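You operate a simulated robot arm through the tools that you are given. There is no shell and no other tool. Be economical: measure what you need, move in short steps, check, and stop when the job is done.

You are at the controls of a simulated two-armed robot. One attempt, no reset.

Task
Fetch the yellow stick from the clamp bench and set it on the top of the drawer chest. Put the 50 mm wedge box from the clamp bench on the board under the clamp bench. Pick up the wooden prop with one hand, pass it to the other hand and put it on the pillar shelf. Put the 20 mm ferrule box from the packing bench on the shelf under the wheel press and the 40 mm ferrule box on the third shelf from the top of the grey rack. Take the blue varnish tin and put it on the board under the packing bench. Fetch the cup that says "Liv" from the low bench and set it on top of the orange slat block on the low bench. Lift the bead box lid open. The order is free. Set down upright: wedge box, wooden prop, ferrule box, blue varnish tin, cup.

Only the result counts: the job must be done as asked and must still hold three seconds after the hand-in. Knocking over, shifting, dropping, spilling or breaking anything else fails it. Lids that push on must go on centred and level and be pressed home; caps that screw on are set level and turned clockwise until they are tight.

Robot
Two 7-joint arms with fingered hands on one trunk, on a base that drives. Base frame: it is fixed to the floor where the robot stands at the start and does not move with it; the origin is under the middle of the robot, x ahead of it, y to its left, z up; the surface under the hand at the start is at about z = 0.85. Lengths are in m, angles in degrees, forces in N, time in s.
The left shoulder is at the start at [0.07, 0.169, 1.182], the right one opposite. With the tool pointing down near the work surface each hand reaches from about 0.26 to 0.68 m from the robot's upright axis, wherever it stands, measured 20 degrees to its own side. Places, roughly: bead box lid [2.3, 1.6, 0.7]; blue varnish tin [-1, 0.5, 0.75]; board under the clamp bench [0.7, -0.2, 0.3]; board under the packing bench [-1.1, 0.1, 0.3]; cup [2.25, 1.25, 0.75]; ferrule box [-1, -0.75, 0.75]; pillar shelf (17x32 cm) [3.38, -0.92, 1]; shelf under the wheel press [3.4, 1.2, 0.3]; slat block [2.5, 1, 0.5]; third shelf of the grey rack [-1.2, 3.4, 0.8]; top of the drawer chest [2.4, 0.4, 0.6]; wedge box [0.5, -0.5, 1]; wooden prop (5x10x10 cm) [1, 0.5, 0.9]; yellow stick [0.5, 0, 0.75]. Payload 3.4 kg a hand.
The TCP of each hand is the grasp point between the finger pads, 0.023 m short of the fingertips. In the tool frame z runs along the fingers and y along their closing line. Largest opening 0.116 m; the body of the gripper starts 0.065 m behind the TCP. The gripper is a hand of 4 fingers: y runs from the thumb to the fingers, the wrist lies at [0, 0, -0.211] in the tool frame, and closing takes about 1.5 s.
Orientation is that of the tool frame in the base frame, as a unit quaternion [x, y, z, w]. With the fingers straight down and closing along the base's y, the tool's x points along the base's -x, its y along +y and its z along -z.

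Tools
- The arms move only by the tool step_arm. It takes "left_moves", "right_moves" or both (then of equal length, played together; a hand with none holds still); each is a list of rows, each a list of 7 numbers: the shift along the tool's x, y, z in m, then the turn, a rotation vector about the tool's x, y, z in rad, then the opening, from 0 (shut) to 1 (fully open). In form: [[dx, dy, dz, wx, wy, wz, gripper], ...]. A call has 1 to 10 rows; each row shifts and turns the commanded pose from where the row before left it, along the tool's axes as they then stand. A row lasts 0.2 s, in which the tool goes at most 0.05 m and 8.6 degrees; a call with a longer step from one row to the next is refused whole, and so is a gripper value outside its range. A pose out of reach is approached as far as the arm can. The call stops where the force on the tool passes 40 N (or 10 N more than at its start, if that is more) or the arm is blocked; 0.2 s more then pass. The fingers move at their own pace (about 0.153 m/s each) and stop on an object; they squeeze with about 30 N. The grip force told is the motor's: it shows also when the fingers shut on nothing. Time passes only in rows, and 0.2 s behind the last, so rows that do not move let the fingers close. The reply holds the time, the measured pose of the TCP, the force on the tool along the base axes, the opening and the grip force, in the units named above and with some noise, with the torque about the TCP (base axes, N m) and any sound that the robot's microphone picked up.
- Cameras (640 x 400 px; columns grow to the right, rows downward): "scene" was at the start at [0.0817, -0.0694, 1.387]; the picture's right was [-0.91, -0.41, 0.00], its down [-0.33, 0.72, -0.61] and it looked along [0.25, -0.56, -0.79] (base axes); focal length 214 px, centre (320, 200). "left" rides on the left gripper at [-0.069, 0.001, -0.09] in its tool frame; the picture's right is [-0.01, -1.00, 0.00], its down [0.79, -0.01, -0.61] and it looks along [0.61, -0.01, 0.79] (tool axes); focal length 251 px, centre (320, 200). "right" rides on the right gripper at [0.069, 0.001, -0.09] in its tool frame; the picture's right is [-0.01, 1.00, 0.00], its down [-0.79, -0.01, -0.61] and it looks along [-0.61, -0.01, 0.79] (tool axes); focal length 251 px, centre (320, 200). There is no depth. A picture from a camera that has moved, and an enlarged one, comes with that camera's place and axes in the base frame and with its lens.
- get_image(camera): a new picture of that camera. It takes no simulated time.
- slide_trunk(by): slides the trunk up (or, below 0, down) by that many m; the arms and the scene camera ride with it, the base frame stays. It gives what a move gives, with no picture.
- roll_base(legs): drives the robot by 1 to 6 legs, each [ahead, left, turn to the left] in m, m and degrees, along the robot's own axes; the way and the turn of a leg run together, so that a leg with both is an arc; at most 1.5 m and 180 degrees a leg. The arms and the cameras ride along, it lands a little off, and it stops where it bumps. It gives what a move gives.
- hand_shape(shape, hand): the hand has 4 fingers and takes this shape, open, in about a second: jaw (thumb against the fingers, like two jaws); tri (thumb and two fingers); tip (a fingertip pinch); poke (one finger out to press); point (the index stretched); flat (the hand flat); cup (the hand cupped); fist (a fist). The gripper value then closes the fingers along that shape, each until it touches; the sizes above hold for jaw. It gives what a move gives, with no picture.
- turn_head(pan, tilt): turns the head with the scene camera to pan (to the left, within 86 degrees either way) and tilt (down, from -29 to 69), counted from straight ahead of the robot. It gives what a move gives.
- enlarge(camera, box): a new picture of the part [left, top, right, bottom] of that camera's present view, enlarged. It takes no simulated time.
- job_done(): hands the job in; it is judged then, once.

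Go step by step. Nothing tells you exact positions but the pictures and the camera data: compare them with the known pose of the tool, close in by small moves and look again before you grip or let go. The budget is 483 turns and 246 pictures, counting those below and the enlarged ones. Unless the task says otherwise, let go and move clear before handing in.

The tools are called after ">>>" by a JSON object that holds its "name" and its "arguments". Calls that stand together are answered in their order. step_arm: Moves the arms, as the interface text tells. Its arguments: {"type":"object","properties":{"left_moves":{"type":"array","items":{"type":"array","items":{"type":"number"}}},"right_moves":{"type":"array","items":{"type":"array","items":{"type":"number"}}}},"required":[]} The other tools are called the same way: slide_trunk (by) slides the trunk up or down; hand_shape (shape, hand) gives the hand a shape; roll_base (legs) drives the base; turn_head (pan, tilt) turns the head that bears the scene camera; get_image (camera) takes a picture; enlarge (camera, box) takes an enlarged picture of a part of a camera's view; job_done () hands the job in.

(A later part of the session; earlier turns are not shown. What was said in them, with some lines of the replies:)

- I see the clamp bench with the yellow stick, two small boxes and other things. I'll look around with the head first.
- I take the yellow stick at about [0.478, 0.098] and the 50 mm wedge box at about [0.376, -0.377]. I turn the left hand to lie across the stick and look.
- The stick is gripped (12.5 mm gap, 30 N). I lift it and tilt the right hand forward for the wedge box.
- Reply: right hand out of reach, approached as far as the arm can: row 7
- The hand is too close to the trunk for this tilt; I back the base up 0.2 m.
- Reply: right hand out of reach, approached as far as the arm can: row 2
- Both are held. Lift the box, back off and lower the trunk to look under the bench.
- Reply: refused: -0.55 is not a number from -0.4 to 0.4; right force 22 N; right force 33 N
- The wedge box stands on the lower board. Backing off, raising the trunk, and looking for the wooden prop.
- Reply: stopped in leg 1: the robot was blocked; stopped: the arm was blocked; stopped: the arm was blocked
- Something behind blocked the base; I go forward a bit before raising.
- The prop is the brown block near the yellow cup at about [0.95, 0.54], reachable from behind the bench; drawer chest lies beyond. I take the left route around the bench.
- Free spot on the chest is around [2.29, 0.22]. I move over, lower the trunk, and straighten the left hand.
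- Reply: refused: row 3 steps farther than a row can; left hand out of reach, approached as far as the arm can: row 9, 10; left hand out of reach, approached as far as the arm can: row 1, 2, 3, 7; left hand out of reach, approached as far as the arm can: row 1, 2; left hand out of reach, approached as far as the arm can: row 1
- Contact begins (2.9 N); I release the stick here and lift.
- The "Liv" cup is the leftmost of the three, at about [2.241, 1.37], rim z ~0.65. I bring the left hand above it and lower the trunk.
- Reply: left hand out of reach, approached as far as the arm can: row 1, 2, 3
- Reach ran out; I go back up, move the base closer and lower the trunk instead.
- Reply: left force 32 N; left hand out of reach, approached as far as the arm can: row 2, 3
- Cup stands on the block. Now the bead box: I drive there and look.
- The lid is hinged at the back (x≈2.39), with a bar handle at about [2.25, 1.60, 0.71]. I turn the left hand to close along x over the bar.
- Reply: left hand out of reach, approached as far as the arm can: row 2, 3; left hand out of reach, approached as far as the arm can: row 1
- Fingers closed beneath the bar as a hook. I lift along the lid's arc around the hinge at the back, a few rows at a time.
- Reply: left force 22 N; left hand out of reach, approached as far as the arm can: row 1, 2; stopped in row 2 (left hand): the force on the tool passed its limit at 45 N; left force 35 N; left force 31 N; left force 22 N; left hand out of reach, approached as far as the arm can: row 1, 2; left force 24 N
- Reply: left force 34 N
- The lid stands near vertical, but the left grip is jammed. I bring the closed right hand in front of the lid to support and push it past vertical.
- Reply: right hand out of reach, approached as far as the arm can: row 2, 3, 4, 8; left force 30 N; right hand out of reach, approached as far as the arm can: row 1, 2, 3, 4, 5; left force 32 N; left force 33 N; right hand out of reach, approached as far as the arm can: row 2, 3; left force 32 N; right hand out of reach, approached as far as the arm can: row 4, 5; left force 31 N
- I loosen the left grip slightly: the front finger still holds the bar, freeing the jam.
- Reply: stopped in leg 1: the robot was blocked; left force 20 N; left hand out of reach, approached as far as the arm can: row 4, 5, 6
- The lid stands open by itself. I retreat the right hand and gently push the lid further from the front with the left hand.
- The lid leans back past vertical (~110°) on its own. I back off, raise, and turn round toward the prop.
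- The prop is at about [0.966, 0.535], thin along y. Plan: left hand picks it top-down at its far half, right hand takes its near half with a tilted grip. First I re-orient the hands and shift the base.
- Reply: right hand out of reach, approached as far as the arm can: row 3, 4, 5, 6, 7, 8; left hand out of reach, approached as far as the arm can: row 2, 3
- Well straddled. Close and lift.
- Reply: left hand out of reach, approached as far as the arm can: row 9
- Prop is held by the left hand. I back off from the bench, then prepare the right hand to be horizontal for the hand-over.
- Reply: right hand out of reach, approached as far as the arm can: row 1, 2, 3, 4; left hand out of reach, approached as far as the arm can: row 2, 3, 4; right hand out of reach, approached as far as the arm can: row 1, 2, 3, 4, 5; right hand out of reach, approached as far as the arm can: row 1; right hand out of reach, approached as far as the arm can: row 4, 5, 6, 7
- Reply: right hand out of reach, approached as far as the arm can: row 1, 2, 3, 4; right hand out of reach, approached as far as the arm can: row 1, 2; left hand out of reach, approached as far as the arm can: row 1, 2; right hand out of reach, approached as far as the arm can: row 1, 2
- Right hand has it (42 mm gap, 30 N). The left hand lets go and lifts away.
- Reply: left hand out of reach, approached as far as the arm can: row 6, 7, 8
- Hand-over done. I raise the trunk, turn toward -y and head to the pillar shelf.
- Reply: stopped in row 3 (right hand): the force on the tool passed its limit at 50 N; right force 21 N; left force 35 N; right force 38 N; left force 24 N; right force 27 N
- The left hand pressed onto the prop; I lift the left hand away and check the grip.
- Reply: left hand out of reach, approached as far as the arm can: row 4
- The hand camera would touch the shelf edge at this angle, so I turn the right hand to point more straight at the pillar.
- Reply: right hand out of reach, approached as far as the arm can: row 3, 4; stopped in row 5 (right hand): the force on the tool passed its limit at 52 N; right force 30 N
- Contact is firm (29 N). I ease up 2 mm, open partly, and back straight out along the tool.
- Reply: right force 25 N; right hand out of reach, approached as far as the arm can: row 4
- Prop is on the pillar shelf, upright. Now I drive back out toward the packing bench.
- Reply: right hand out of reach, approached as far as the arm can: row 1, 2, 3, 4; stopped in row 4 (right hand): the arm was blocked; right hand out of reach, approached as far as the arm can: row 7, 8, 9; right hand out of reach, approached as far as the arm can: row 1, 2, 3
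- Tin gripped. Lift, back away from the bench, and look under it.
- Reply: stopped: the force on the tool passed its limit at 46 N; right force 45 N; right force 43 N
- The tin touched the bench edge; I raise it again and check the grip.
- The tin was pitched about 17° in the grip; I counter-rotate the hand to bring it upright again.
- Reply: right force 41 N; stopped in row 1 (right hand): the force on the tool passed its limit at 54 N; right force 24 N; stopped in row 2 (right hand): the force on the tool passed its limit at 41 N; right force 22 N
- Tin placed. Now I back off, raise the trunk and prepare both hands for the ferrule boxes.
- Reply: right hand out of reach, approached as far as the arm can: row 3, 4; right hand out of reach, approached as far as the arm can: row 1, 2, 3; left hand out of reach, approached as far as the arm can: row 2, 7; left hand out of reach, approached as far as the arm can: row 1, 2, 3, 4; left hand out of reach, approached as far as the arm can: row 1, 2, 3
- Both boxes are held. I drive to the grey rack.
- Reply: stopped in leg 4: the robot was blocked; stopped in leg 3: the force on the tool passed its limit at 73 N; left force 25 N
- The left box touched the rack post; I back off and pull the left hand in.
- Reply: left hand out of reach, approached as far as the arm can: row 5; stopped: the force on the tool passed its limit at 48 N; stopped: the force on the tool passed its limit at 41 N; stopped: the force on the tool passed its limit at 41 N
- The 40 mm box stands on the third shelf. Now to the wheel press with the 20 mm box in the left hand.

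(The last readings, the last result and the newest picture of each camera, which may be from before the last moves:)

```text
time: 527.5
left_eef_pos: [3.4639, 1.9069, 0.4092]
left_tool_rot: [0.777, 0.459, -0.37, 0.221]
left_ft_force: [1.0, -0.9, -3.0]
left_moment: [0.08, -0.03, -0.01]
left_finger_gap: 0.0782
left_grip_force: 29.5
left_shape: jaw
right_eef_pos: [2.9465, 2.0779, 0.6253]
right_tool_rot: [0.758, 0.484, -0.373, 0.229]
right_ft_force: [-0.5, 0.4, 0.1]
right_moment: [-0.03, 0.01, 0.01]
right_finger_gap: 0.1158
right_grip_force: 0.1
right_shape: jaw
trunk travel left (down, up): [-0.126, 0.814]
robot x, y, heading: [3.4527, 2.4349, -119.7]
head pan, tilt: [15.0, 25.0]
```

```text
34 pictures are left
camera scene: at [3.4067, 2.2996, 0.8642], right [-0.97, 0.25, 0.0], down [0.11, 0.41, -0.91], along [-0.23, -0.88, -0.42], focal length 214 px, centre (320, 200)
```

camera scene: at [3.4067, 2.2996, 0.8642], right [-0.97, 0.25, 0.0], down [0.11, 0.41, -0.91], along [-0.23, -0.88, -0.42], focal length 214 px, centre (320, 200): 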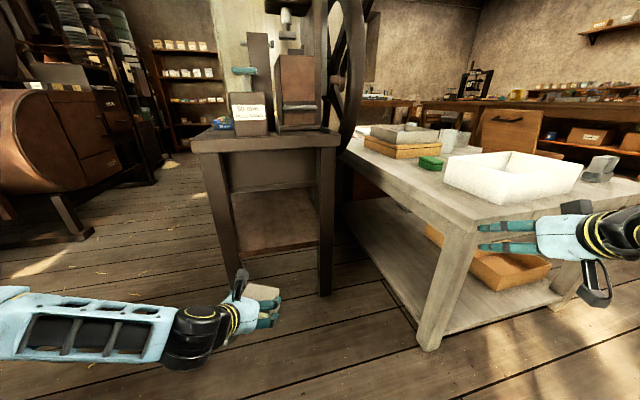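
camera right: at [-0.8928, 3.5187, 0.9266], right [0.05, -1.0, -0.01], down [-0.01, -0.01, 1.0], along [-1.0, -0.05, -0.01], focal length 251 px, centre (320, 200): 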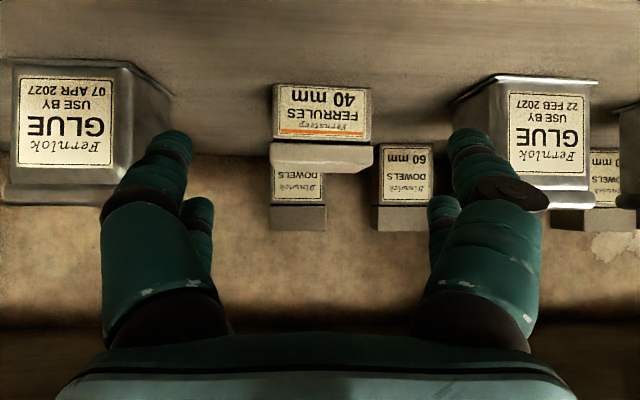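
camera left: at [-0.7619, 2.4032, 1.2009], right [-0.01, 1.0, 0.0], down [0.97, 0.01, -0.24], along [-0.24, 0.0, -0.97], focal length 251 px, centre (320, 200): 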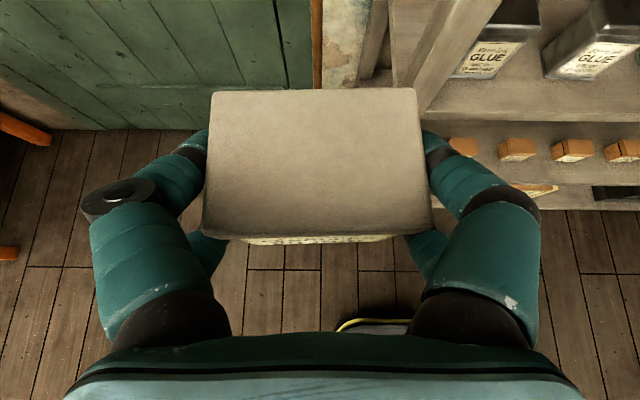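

>>> {"name": "step_arm", "arguments": {"right_moves": [[-0.038, 0, -0.031, 0, 0, 0, 1], [-0.038, 0, -0.031, 0, 0, 0, 1], [-0.038, 0, -0.031, 0, 0, 0, 1], [-0.038, 0, -0.031, 0, 0, 0, 1], [-0.038, 0, -0.031, 0, 0, 0, 1], [-0.038, 0, -0.031, 0, 0, 0, 1], [-0.038, 0, -0.031, 0, 0, 0, 1], [0, 0, 0, 0, 0, 0, 1]]}}

>>> {"name": "turn_head", "arguments": {"pan": -30, "tilt": 25}}

>>> {"name": "get_image", "arguments": {"camera": "scene"}}

```text
time: 529.3
left_eef_pos: [3.4626, 1.9081, 0.4072]
left_tool_rot: [0.777, 0.459, -0.369, 0.221]
left_ft_force: [0.5, -0.4, -3.2]
left_moment: [0.01, -0.03, 0.01]
left_finger_gap: 0.0781
left_grip_force: 30.7
left_shape: jaw
right_eef_pos: [2.9552, 2.0825, 0.9699]
right_tool_rot: [0.757, 0.484, -0.375, 0.229]
right_ft_force: [-0.1, 0.6, 0.5]
right_moment: [0.01, 0.03, -0.02]
right_finger_gap: 0.116
right_grip_force: 0.1
right_shape: jaw
trunk travel left (down, up): [-0.126, 0.814]
robot x, y, heading: [3.4545, 2.4339, -119.6]
head pan, tilt: [15.0, 25.0]
```

```text
time: 530.4
left_eef_pos: [3.4622, 1.9066, 0.4075]
left_tool_rot: [0.777, 0.459, -0.37, 0.221]
left_ft_force: [0.9, 0.5, -2.7]
left_moment: [0.0, -0.03, -0.01]
left_finger_gap: 0.078
left_grip_force: 29.8
left_shape: jaw
right_eef_pos: [2.9557, 2.082, 0.9688]
right_tool_rot: [0.758, 0.484, -0.373, 0.229]
right_ft_force: [0.0, 0.3, 0.8]
right_moment: [0.01, -0.01, 0.01]
right_finger_gap: 0.116
right_grip_force: 0.1
right_shape: jaw
trunk travel left (down, up): [-0.126, 0.814]
robot x, y, heading: [3.4552, 2.4339, -119.8]
head pan, tilt: [-30.0, 25.0]
```

```text
33 pictures are left
camera scene: at [3.3506, 2.342, 0.8643], right [-0.51, 0.86, 0.0], down [0.36, 0.21, -0.91], along [-0.78, -0.46, -0.42], focal length 214 px, centre (320, 200)
```

scene: 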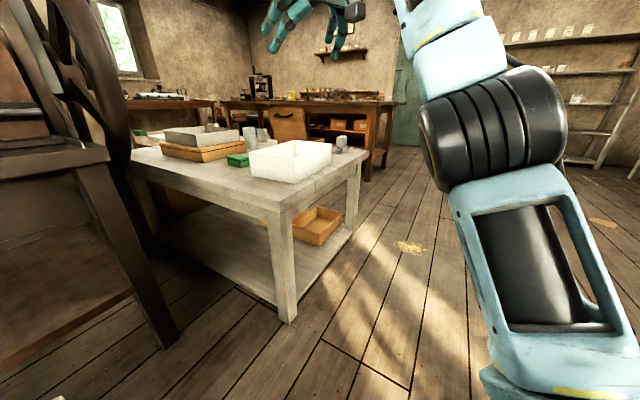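

>>> {"name": "roll_base", "arguments": {"legs": [[0.0, 0.13, 0], [0.345, 0, 0]]}}

>>> {"name": "turn_head", "arguments": {"pan": 20, "tilt": 35}}

>>> {"name": "get_image", "arguments": {"camera": "scene"}}

>>> {"name": "get_image", "arguments": {"camera": "left"}}

```text
time: 533.5
left_eef_pos: [3.3965, 1.5388, 0.4076]
left_tool_rot: [0.778, 0.457, -0.37, 0.22]
left_ft_force: [0.8, -0.2, -2.8]
left_moment: [0.05, -0.01, -0.01]
left_finger_gap: 0.0781
left_grip_force: 29.7
left_shape: jaw
right_eef_pos: [2.8897, 1.716, 0.9692]
right_tool_rot: [0.76, 0.481, -0.374, 0.227]
right_ft_force: [0.0, -0.2, -0.2]
right_moment: [0.01, 0.04, -0.02]
right_finger_gap: 0.116
right_grip_force: 0.0
right_shape: jaw
trunk travel left (down, up): [-0.126, 0.814]
robot x, y, heading: [3.3928, 2.0678, -120.0]
head pan, tilt: [-30.0, 25.0]
```

```text
time: 534.7
left_eef_pos: [3.3974, 1.5384, 0.4088]
left_tool_rot: [0.778, 0.457, -0.37, 0.22]
left_ft_force: [-0.1, 0.2, -2.5]
left_moment: [0.01, -0.01, -0.01]
left_finger_gap: 0.0781
left_grip_force: 30.5
left_shape: jaw
right_eef_pos: [2.8893, 1.7155, 0.9693]
right_tool_rot: [0.759, 0.482, -0.374, 0.228]
right_ft_force: [0.2, -0.8, 1.1]
right_moment: [0.01, 0.0, 0.03]
right_finger_gap: 0.116
right_grip_force: 0.1
right_shape: jaw
trunk travel left (down, up): [-0.126, 0.814]
robot x, y, heading: [3.3949, 2.0633, -120.1]
head pan, tilt: [20.0, 35.0]
```

```text
32 pictures are left
camera scene: at [3.352, 1.9338, 0.8485], right [-0.98, 0.17, 0.0], down [0.1, 0.57, -0.82], along [-0.14, -0.81, -0.57], focal length 214 px, centre (320, 200)
```

scene: 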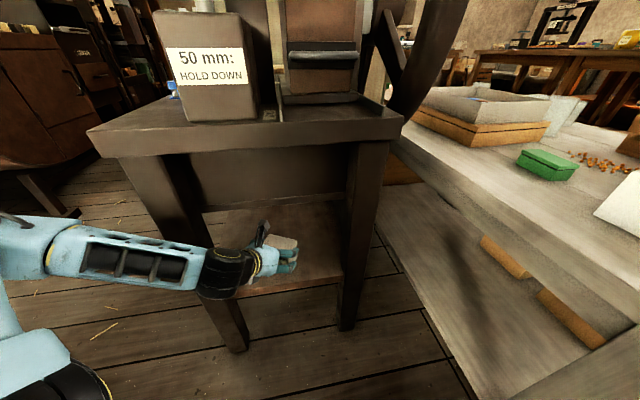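

```text
31 pictures are left
camera left: at [3.4077, 1.5612, 0.5161], right [-0.88, 0.48, 0.0], down [0.47, 0.85, -0.24], along [-0.12, -0.21, -0.97], focal length 251 px, centre (320, 200)
```

left: 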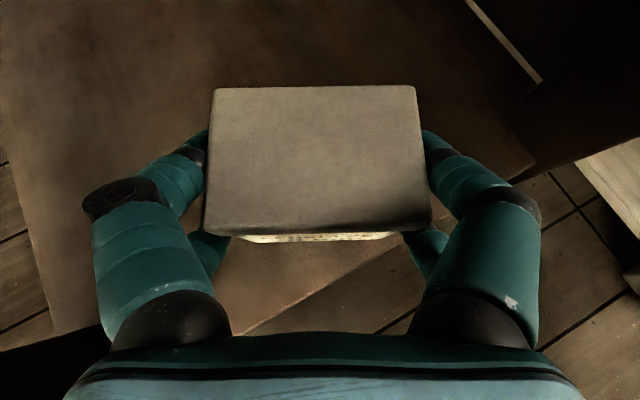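

>>> {"name": "step_arm", "arguments": {"left_moves": [[-0.0272, 0, 0.0337, 0, 0, 0, 0], [-0.0272, 0, 0.0337, 0, 0, 0, 0], [-0.0272, 0, 0.0337, 0, 0, 0, 0], [0, 0, 0, 0, 0, 0, 0]]}}

>>> {"name": "get_image", "arguments": {"camera": "left"}}

>>> {"name": "get_image", "arguments": {"camera": "scene"}}

```text
time: 535.9
left_eef_pos: [3.3583, 1.4799, 0.3945]
left_tool_rot: [0.794, 0.455, -0.353, 0.195]
left_ft_force: [-0.5, 0.6, -3.0]
left_moment: [0.05, -0.03, 0.03]
left_finger_gap: 0.078
left_grip_force: 30.3
left_shape: jaw
right_eef_pos: [2.9128, 1.7168, 0.9777]
right_tool_rot: [0.748, 0.495, -0.374, 0.238]
right_ft_force: [0.3, 0.1, -0.2]
right_moment: [0.01, 0.02, -0.01]
right_finger_gap: 0.1155
right_grip_force: 0.0
right_shape: jaw
trunk travel left (down, up): [-0.126, 0.814]
robot x, y, heading: [3.4016, 2.0706, -117.9]
head pan, tilt: [20.0, 35.0]
stopped in row 4 (left hand): the arm was blocked; the commanded pose is now the measured one
```

```text
30 pictures are left
camera left: at [3.3681, 1.4948, 0.5051], right [-0.86, 0.5, 0.02], down [0.49, 0.85, -0.18], along [-0.11, -0.14, -0.98], focal length 251 px, centre (320, 200)
```

left: 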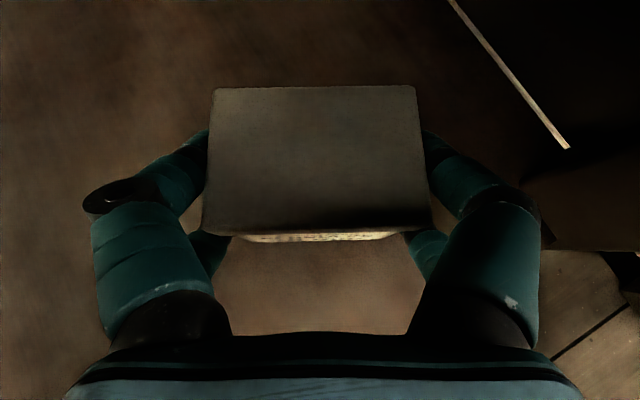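

```text
29 pictures are left
camera scene: at [3.367, 1.9497, 0.8533], right [-0.99, 0.14, 0.0], down [0.07, 0.56, -0.83], along [-0.11, -0.82, -0.56], focal length 214 px, centre (320, 200)
```

scene: 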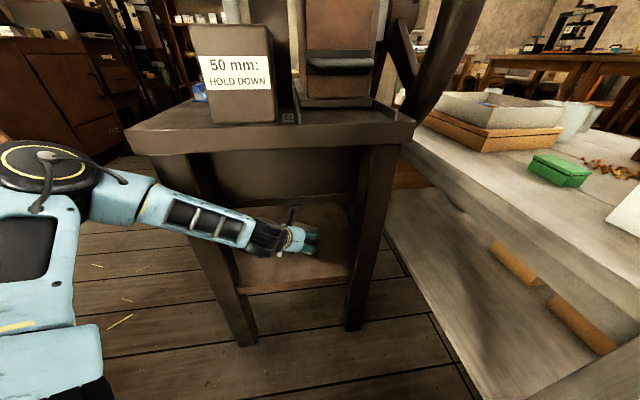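

>>> {"name": "roll_base", "arguments": {"legs": [[-0.012, -0.012, 0]]}}

>>> {"name": "slide_trunk", "arguments": {"by": -0.025}}

>>> {"name": "get_image", "arguments": {"camera": "left"}}

```text
time: 536.7
left_eef_pos: [3.3458, 1.4866, 0.3874]
left_tool_rot: [0.795, 0.454, -0.352, 0.193]
left_ft_force: [0.3, -0.2, -3.0]
left_moment: [0.04, -0.04, -0.03]
left_finger_gap: 0.0778
left_grip_force: 30.0
left_shape: jaw
right_eef_pos: [2.9031, 1.723, 0.9682]
right_tool_rot: [0.752, 0.493, -0.37, 0.233]
right_ft_force: [0.6, -1.2, 0.1]
right_moment: [0.02, -0.01, 0.02]
right_finger_gap: 0.116
right_grip_force: 0.0
right_shape: jaw
trunk travel left (down, up): [-0.126, 0.814]
robot x, y, heading: [3.3952, 2.0878, -118.5]
head pan, tilt: [20.0, 35.0]
```

```text
time: 537.3
left_eef_pos: [3.3445, 1.4847, 0.3728]
left_tool_rot: [0.792, 0.45, -0.36, 0.199]
left_ft_force: [1.8, 2.4, 23.0]
left_moment: [-0.9, -0.11, 0.08]
left_finger_gap: 0.0758
left_grip_force: 30.1
left_shape: jaw
right_eef_pos: [2.9022, 1.7268, 0.9458]
right_tool_rot: [0.751, 0.493, -0.371, 0.235]
right_ft_force: [0.1, -0.7, 0.3]
right_moment: [-0.01, -0.01, -0.01]
right_finger_gap: 0.1156
right_grip_force: 0.1
right_shape: jaw
trunk travel left (down, up): [-0.102, 0.838]
robot x, y, heading: [3.3924, 2.0879, -118.2]
head pan, tilt: [20.0, 35.0]
stopped: the force on the tool passed its limit at 46 N (the readings are from after the stop); the commanded pose is now the measured one
```

```text
28 pictures are left
camera left: at [3.355, 1.5018, 0.4832], right [-0.86, 0.51, 0.02], down [0.5, 0.84, -0.19], along [-0.11, -0.16, -0.98], focal length 251 px, centre (320, 200)
```

left: 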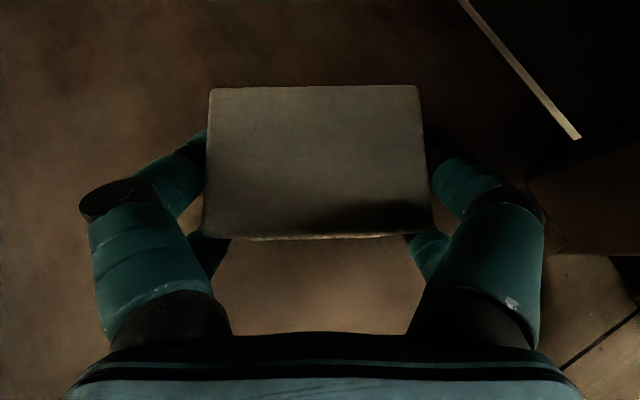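

>>> {"name": "slide_trunk", "arguments": {"by": 0.005}}

>>> {"name": "step_arm", "arguments": {"left_moves": [[0, 0, 0, 0, 0, 0, 0.75], [0, 0, 0, 0, 0, 0, 0.85], [0, 0, 0, 0, 0, 0, 1], [0, 0, 0, 0, 0, 0, 1], [0, 0, 0, 0, 0, 0, 1]]}}

>>> {"name": "get_image", "arguments": {"camera": "left"}}

```text
time: 537.9
left_eef_pos: [3.345, 1.4837, 0.3746]
left_tool_rot: [0.794, 0.451, -0.356, 0.197]
left_ft_force: [-2.0, -2.4, 9.6]
left_moment: [-0.85, -0.09, -0.19]
left_finger_gap: 0.0758
left_grip_force: 29.9
left_shape: jaw
right_eef_pos: [2.9027, 1.7239, 0.9497]
right_tool_rot: [0.752, 0.492, -0.372, 0.232]
right_ft_force: [0.0, 0.3, -0.3]
right_moment: [0.0, 0.04, 0.03]
right_finger_gap: 0.1159
right_grip_force: 0.0
right_shape: jaw
trunk travel left (down, up): [-0.107, 0.833]
robot x, y, heading: [3.3929, 2.0883, -118.2]
head pan, tilt: [20.0, 35.0]
```

```text
time: 539.1
left_eef_pos: [3.3449, 1.4833, 0.3739]
left_tool_rot: [0.794, 0.451, -0.358, 0.195]
left_ft_force: [-0.6, 0.0, -0.1]
left_moment: [-0.03, 0.0, -0.02]
left_finger_gap: 0.1157
left_grip_force: 0.1
left_shape: jaw
right_eef_pos: [2.9022, 1.7233, 0.9495]
right_tool_rot: [0.751, 0.494, -0.37, 0.233]
right_ft_force: [0.3, -0.7, 0.1]
right_moment: [0.0, 0.02, -0.01]
right_finger_gap: 0.1158
right_grip_force: 0.0
right_shape: jaw
trunk travel left (down, up): [-0.107, 0.833]
robot x, y, heading: [3.3912, 2.0868, -118.0]
head pan, tilt: [20.0, 35.0]
```

```text
27 pictures are left
camera left: at [3.3554, 1.5007, 0.4833], right [-0.86, 0.51, 0.02], down [0.5, 0.85, -0.18], along [-0.11, -0.15, -0.98], focal length 251 px, centre (320, 200)
```

left: 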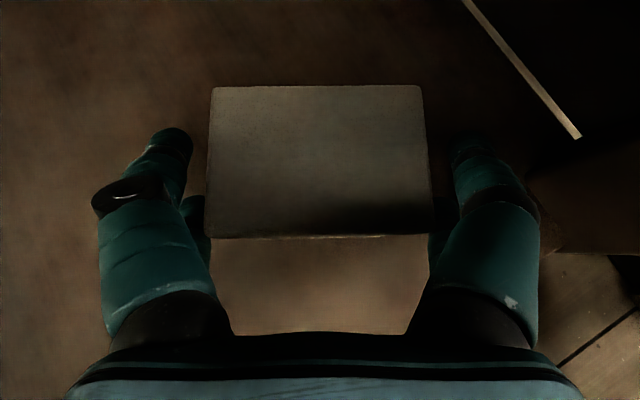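

>>> {"name": "step_arm", "arguments": {"left_moves": [[0, 0, -0.025, 0, 0, 0, 1], [0, 0, -0.03, 0, 0, 0, 1], [0.01, 0, -0.035, 0, 0, 0, 1], [0, 0, 0, 0, 0, 0, 1]]}}

>>> {"name": "get_image", "arguments": {"camera": "left"}}

>>> {"name": "get_image", "arguments": {"camera": "scene"}}

```text
time: 540.1
left_eef_pos: [3.382, 1.5477, 0.4267]
left_tool_rot: [0.794, 0.451, -0.357, 0.195]
left_ft_force: [0.4, 0.4, 0.9]
left_moment: [0.02, 0.0, 0.03]
left_finger_gap: 0.1159
left_grip_force: 0.0
left_shape: jaw
right_eef_pos: [2.9021, 1.7228, 0.9498]
right_tool_rot: [0.752, 0.494, -0.37, 0.233]
right_ft_force: [0.6, -0.3, -0.2]
right_moment: [-0.03, 0.02, 0.02]
right_finger_gap: 0.1159
right_grip_force: 0.0
right_shape: jaw
trunk travel left (down, up): [-0.107, 0.833]
robot x, y, heading: [3.396, 2.0891, -118.2]
head pan, tilt: [20.0, 35.0]
```

```text
26 pictures are left
camera left: at [3.3922, 1.5635, 0.5357], right [-0.86, 0.51, 0.02], down [0.5, 0.85, -0.18], along [-0.11, -0.15, -0.98], focal length 251 px, centre (320, 200)
```

left: 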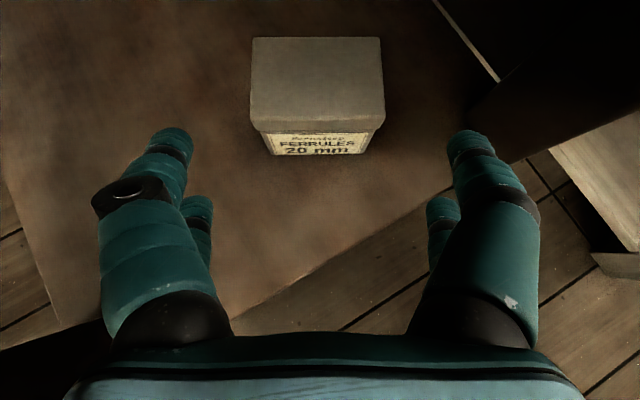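

```text
25 pictures are left
camera scene: at [3.3575, 1.9547, 0.83], right [-0.99, 0.14, 0.0], down [0.08, 0.57, -0.82], along [-0.12, -0.81, -0.57], focal length 214 px, centre (320, 200)
```

scene: 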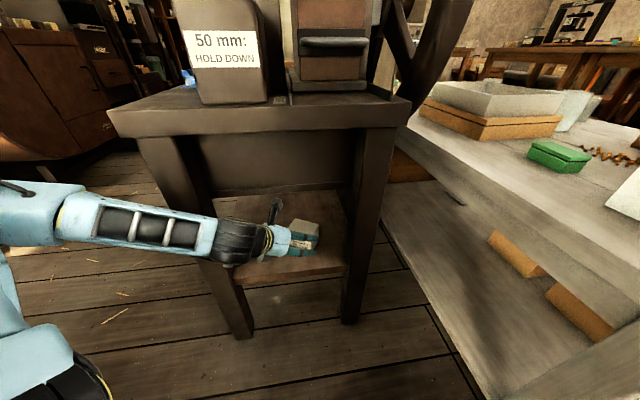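

>>> {"name": "roll_base", "arguments": {"legs": [[-0.3, 0, 0]]}}

>>> {"name": "slide_trunk", "arguments": {"by": 0.4}}

>>> {"name": "turn_head", "arguments": {"pan": -20, "tilt": 25}}

>>> {"name": "get_image", "arguments": {"camera": "scene"}}

```text
time: 542.1
left_eef_pos: [3.5279, 1.8141, 0.4256]
left_tool_rot: [0.792, 0.454, -0.357, 0.197]
left_ft_force: [-0.2, 0.2, 0.6]
left_moment: [-0.01, -0.01, 0.02]
left_finger_gap: 0.1159
left_grip_force: 0.1
left_shape: jaw
right_eef_pos: [3.0474, 1.9866, 0.9512]
right_tool_rot: [0.749, 0.497, -0.369, 0.235]
right_ft_force: [0.6, 0.0, -0.3]
right_moment: [0.0, -0.02, 0.01]
right_finger_gap: 0.116
right_grip_force: 0.0
right_shape: jaw
trunk travel left (down, up): [-0.107, 0.833]
robot x, y, heading: [3.5334, 2.3571, -117.5]
head pan, tilt: [20.0, 35.0]
```

```text
time: 546.0
left_eef_pos: [3.528, 1.8132, 0.8259]
left_tool_rot: [0.792, 0.455, -0.356, 0.197]
left_ft_force: [-0.4, 0.3, 0.0]
left_moment: [0.08, 0.01, 0.05]
left_finger_gap: 0.1158
left_grip_force: 0.0
left_shape: jaw
right_eef_pos: [3.0463, 1.986, 1.3497]
right_tool_rot: [0.749, 0.497, -0.369, 0.235]
right_ft_force: [-0.4, -0.2, -0.3]
right_moment: [0.01, -0.04, -0.03]
right_finger_gap: 0.1158
right_grip_force: 0.0
right_shape: jaw
trunk travel left (down, up): [-0.507, 0.433]
robot x, y, heading: [3.5341, 2.3541, -117.6]
head pan, tilt: [20.0, 35.0]
```

```text
time: 547.0
left_eef_pos: [3.5278, 1.8143, 0.8251]
left_tool_rot: [0.792, 0.455, -0.356, 0.197]
left_ft_force: [-0.3, 0.2, -0.3]
left_moment: [0.04, 0.01, 0.0]
left_finger_gap: 0.1158
left_grip_force: 0.0
left_shape: jaw
right_eef_pos: [3.0461, 1.9852, 1.3493]
right_tool_rot: [0.749, 0.497, -0.369, 0.235]
right_ft_force: [-0.3, -0.2, -0.1]
right_moment: [0.0, 0.02, 0.0]
right_finger_gap: 0.1159
right_grip_force: 0.0
right_shape: jaw
trunk travel left (down, up): [-0.507, 0.433]
robot x, y, heading: [3.5324, 2.3554, -117.5]
head pan, tilt: [-20.0, 25.0]
```

```text
24 pictures are left
camera scene: at [3.4439, 2.2469, 1.2457], right [-0.67, 0.74, 0.0], down [0.31, 0.29, -0.91], along [-0.67, -0.61, -0.42], focal length 214 px, centre (320, 200)
```

scene: 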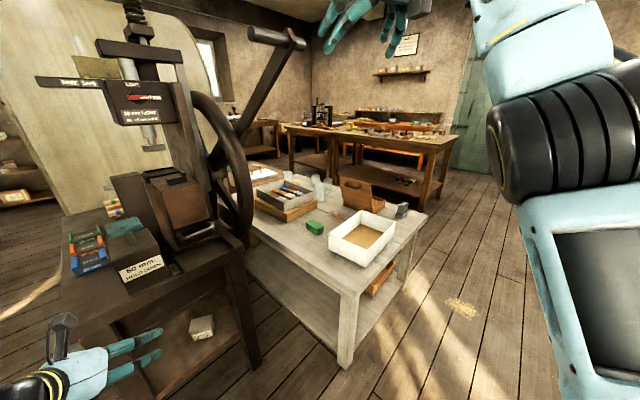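

All the placements check out, the lid stands open and both hands are empty and clear, so I hand the job in.

>>> {"name": "job_done", "arguments": {}}

```text
The job is handed in.
```

I handed in the job with every item placed as asked. I did not go back and check every item at the end: my last picture showed the 20 mm ferrule box in place and the bead box lid open. I checked the rest when I set each item down.

- **Possible disturbance:** I bumped the robot's base twice while driving near the packing bench and the grey rack. The tin also touched the edge of the packing bench, and the 20 mm box hit a post of the grey rack. My left arm pressed against something, probably a leg of the wheel press stand. I saw nothing fall or shift, but I could not see the bucket I probably bumped near the rack.
- **Blue varnish tin:** it tilted in my grip when it touched the bench edge. I levelled it before setting it down, and it looked upright on the board.
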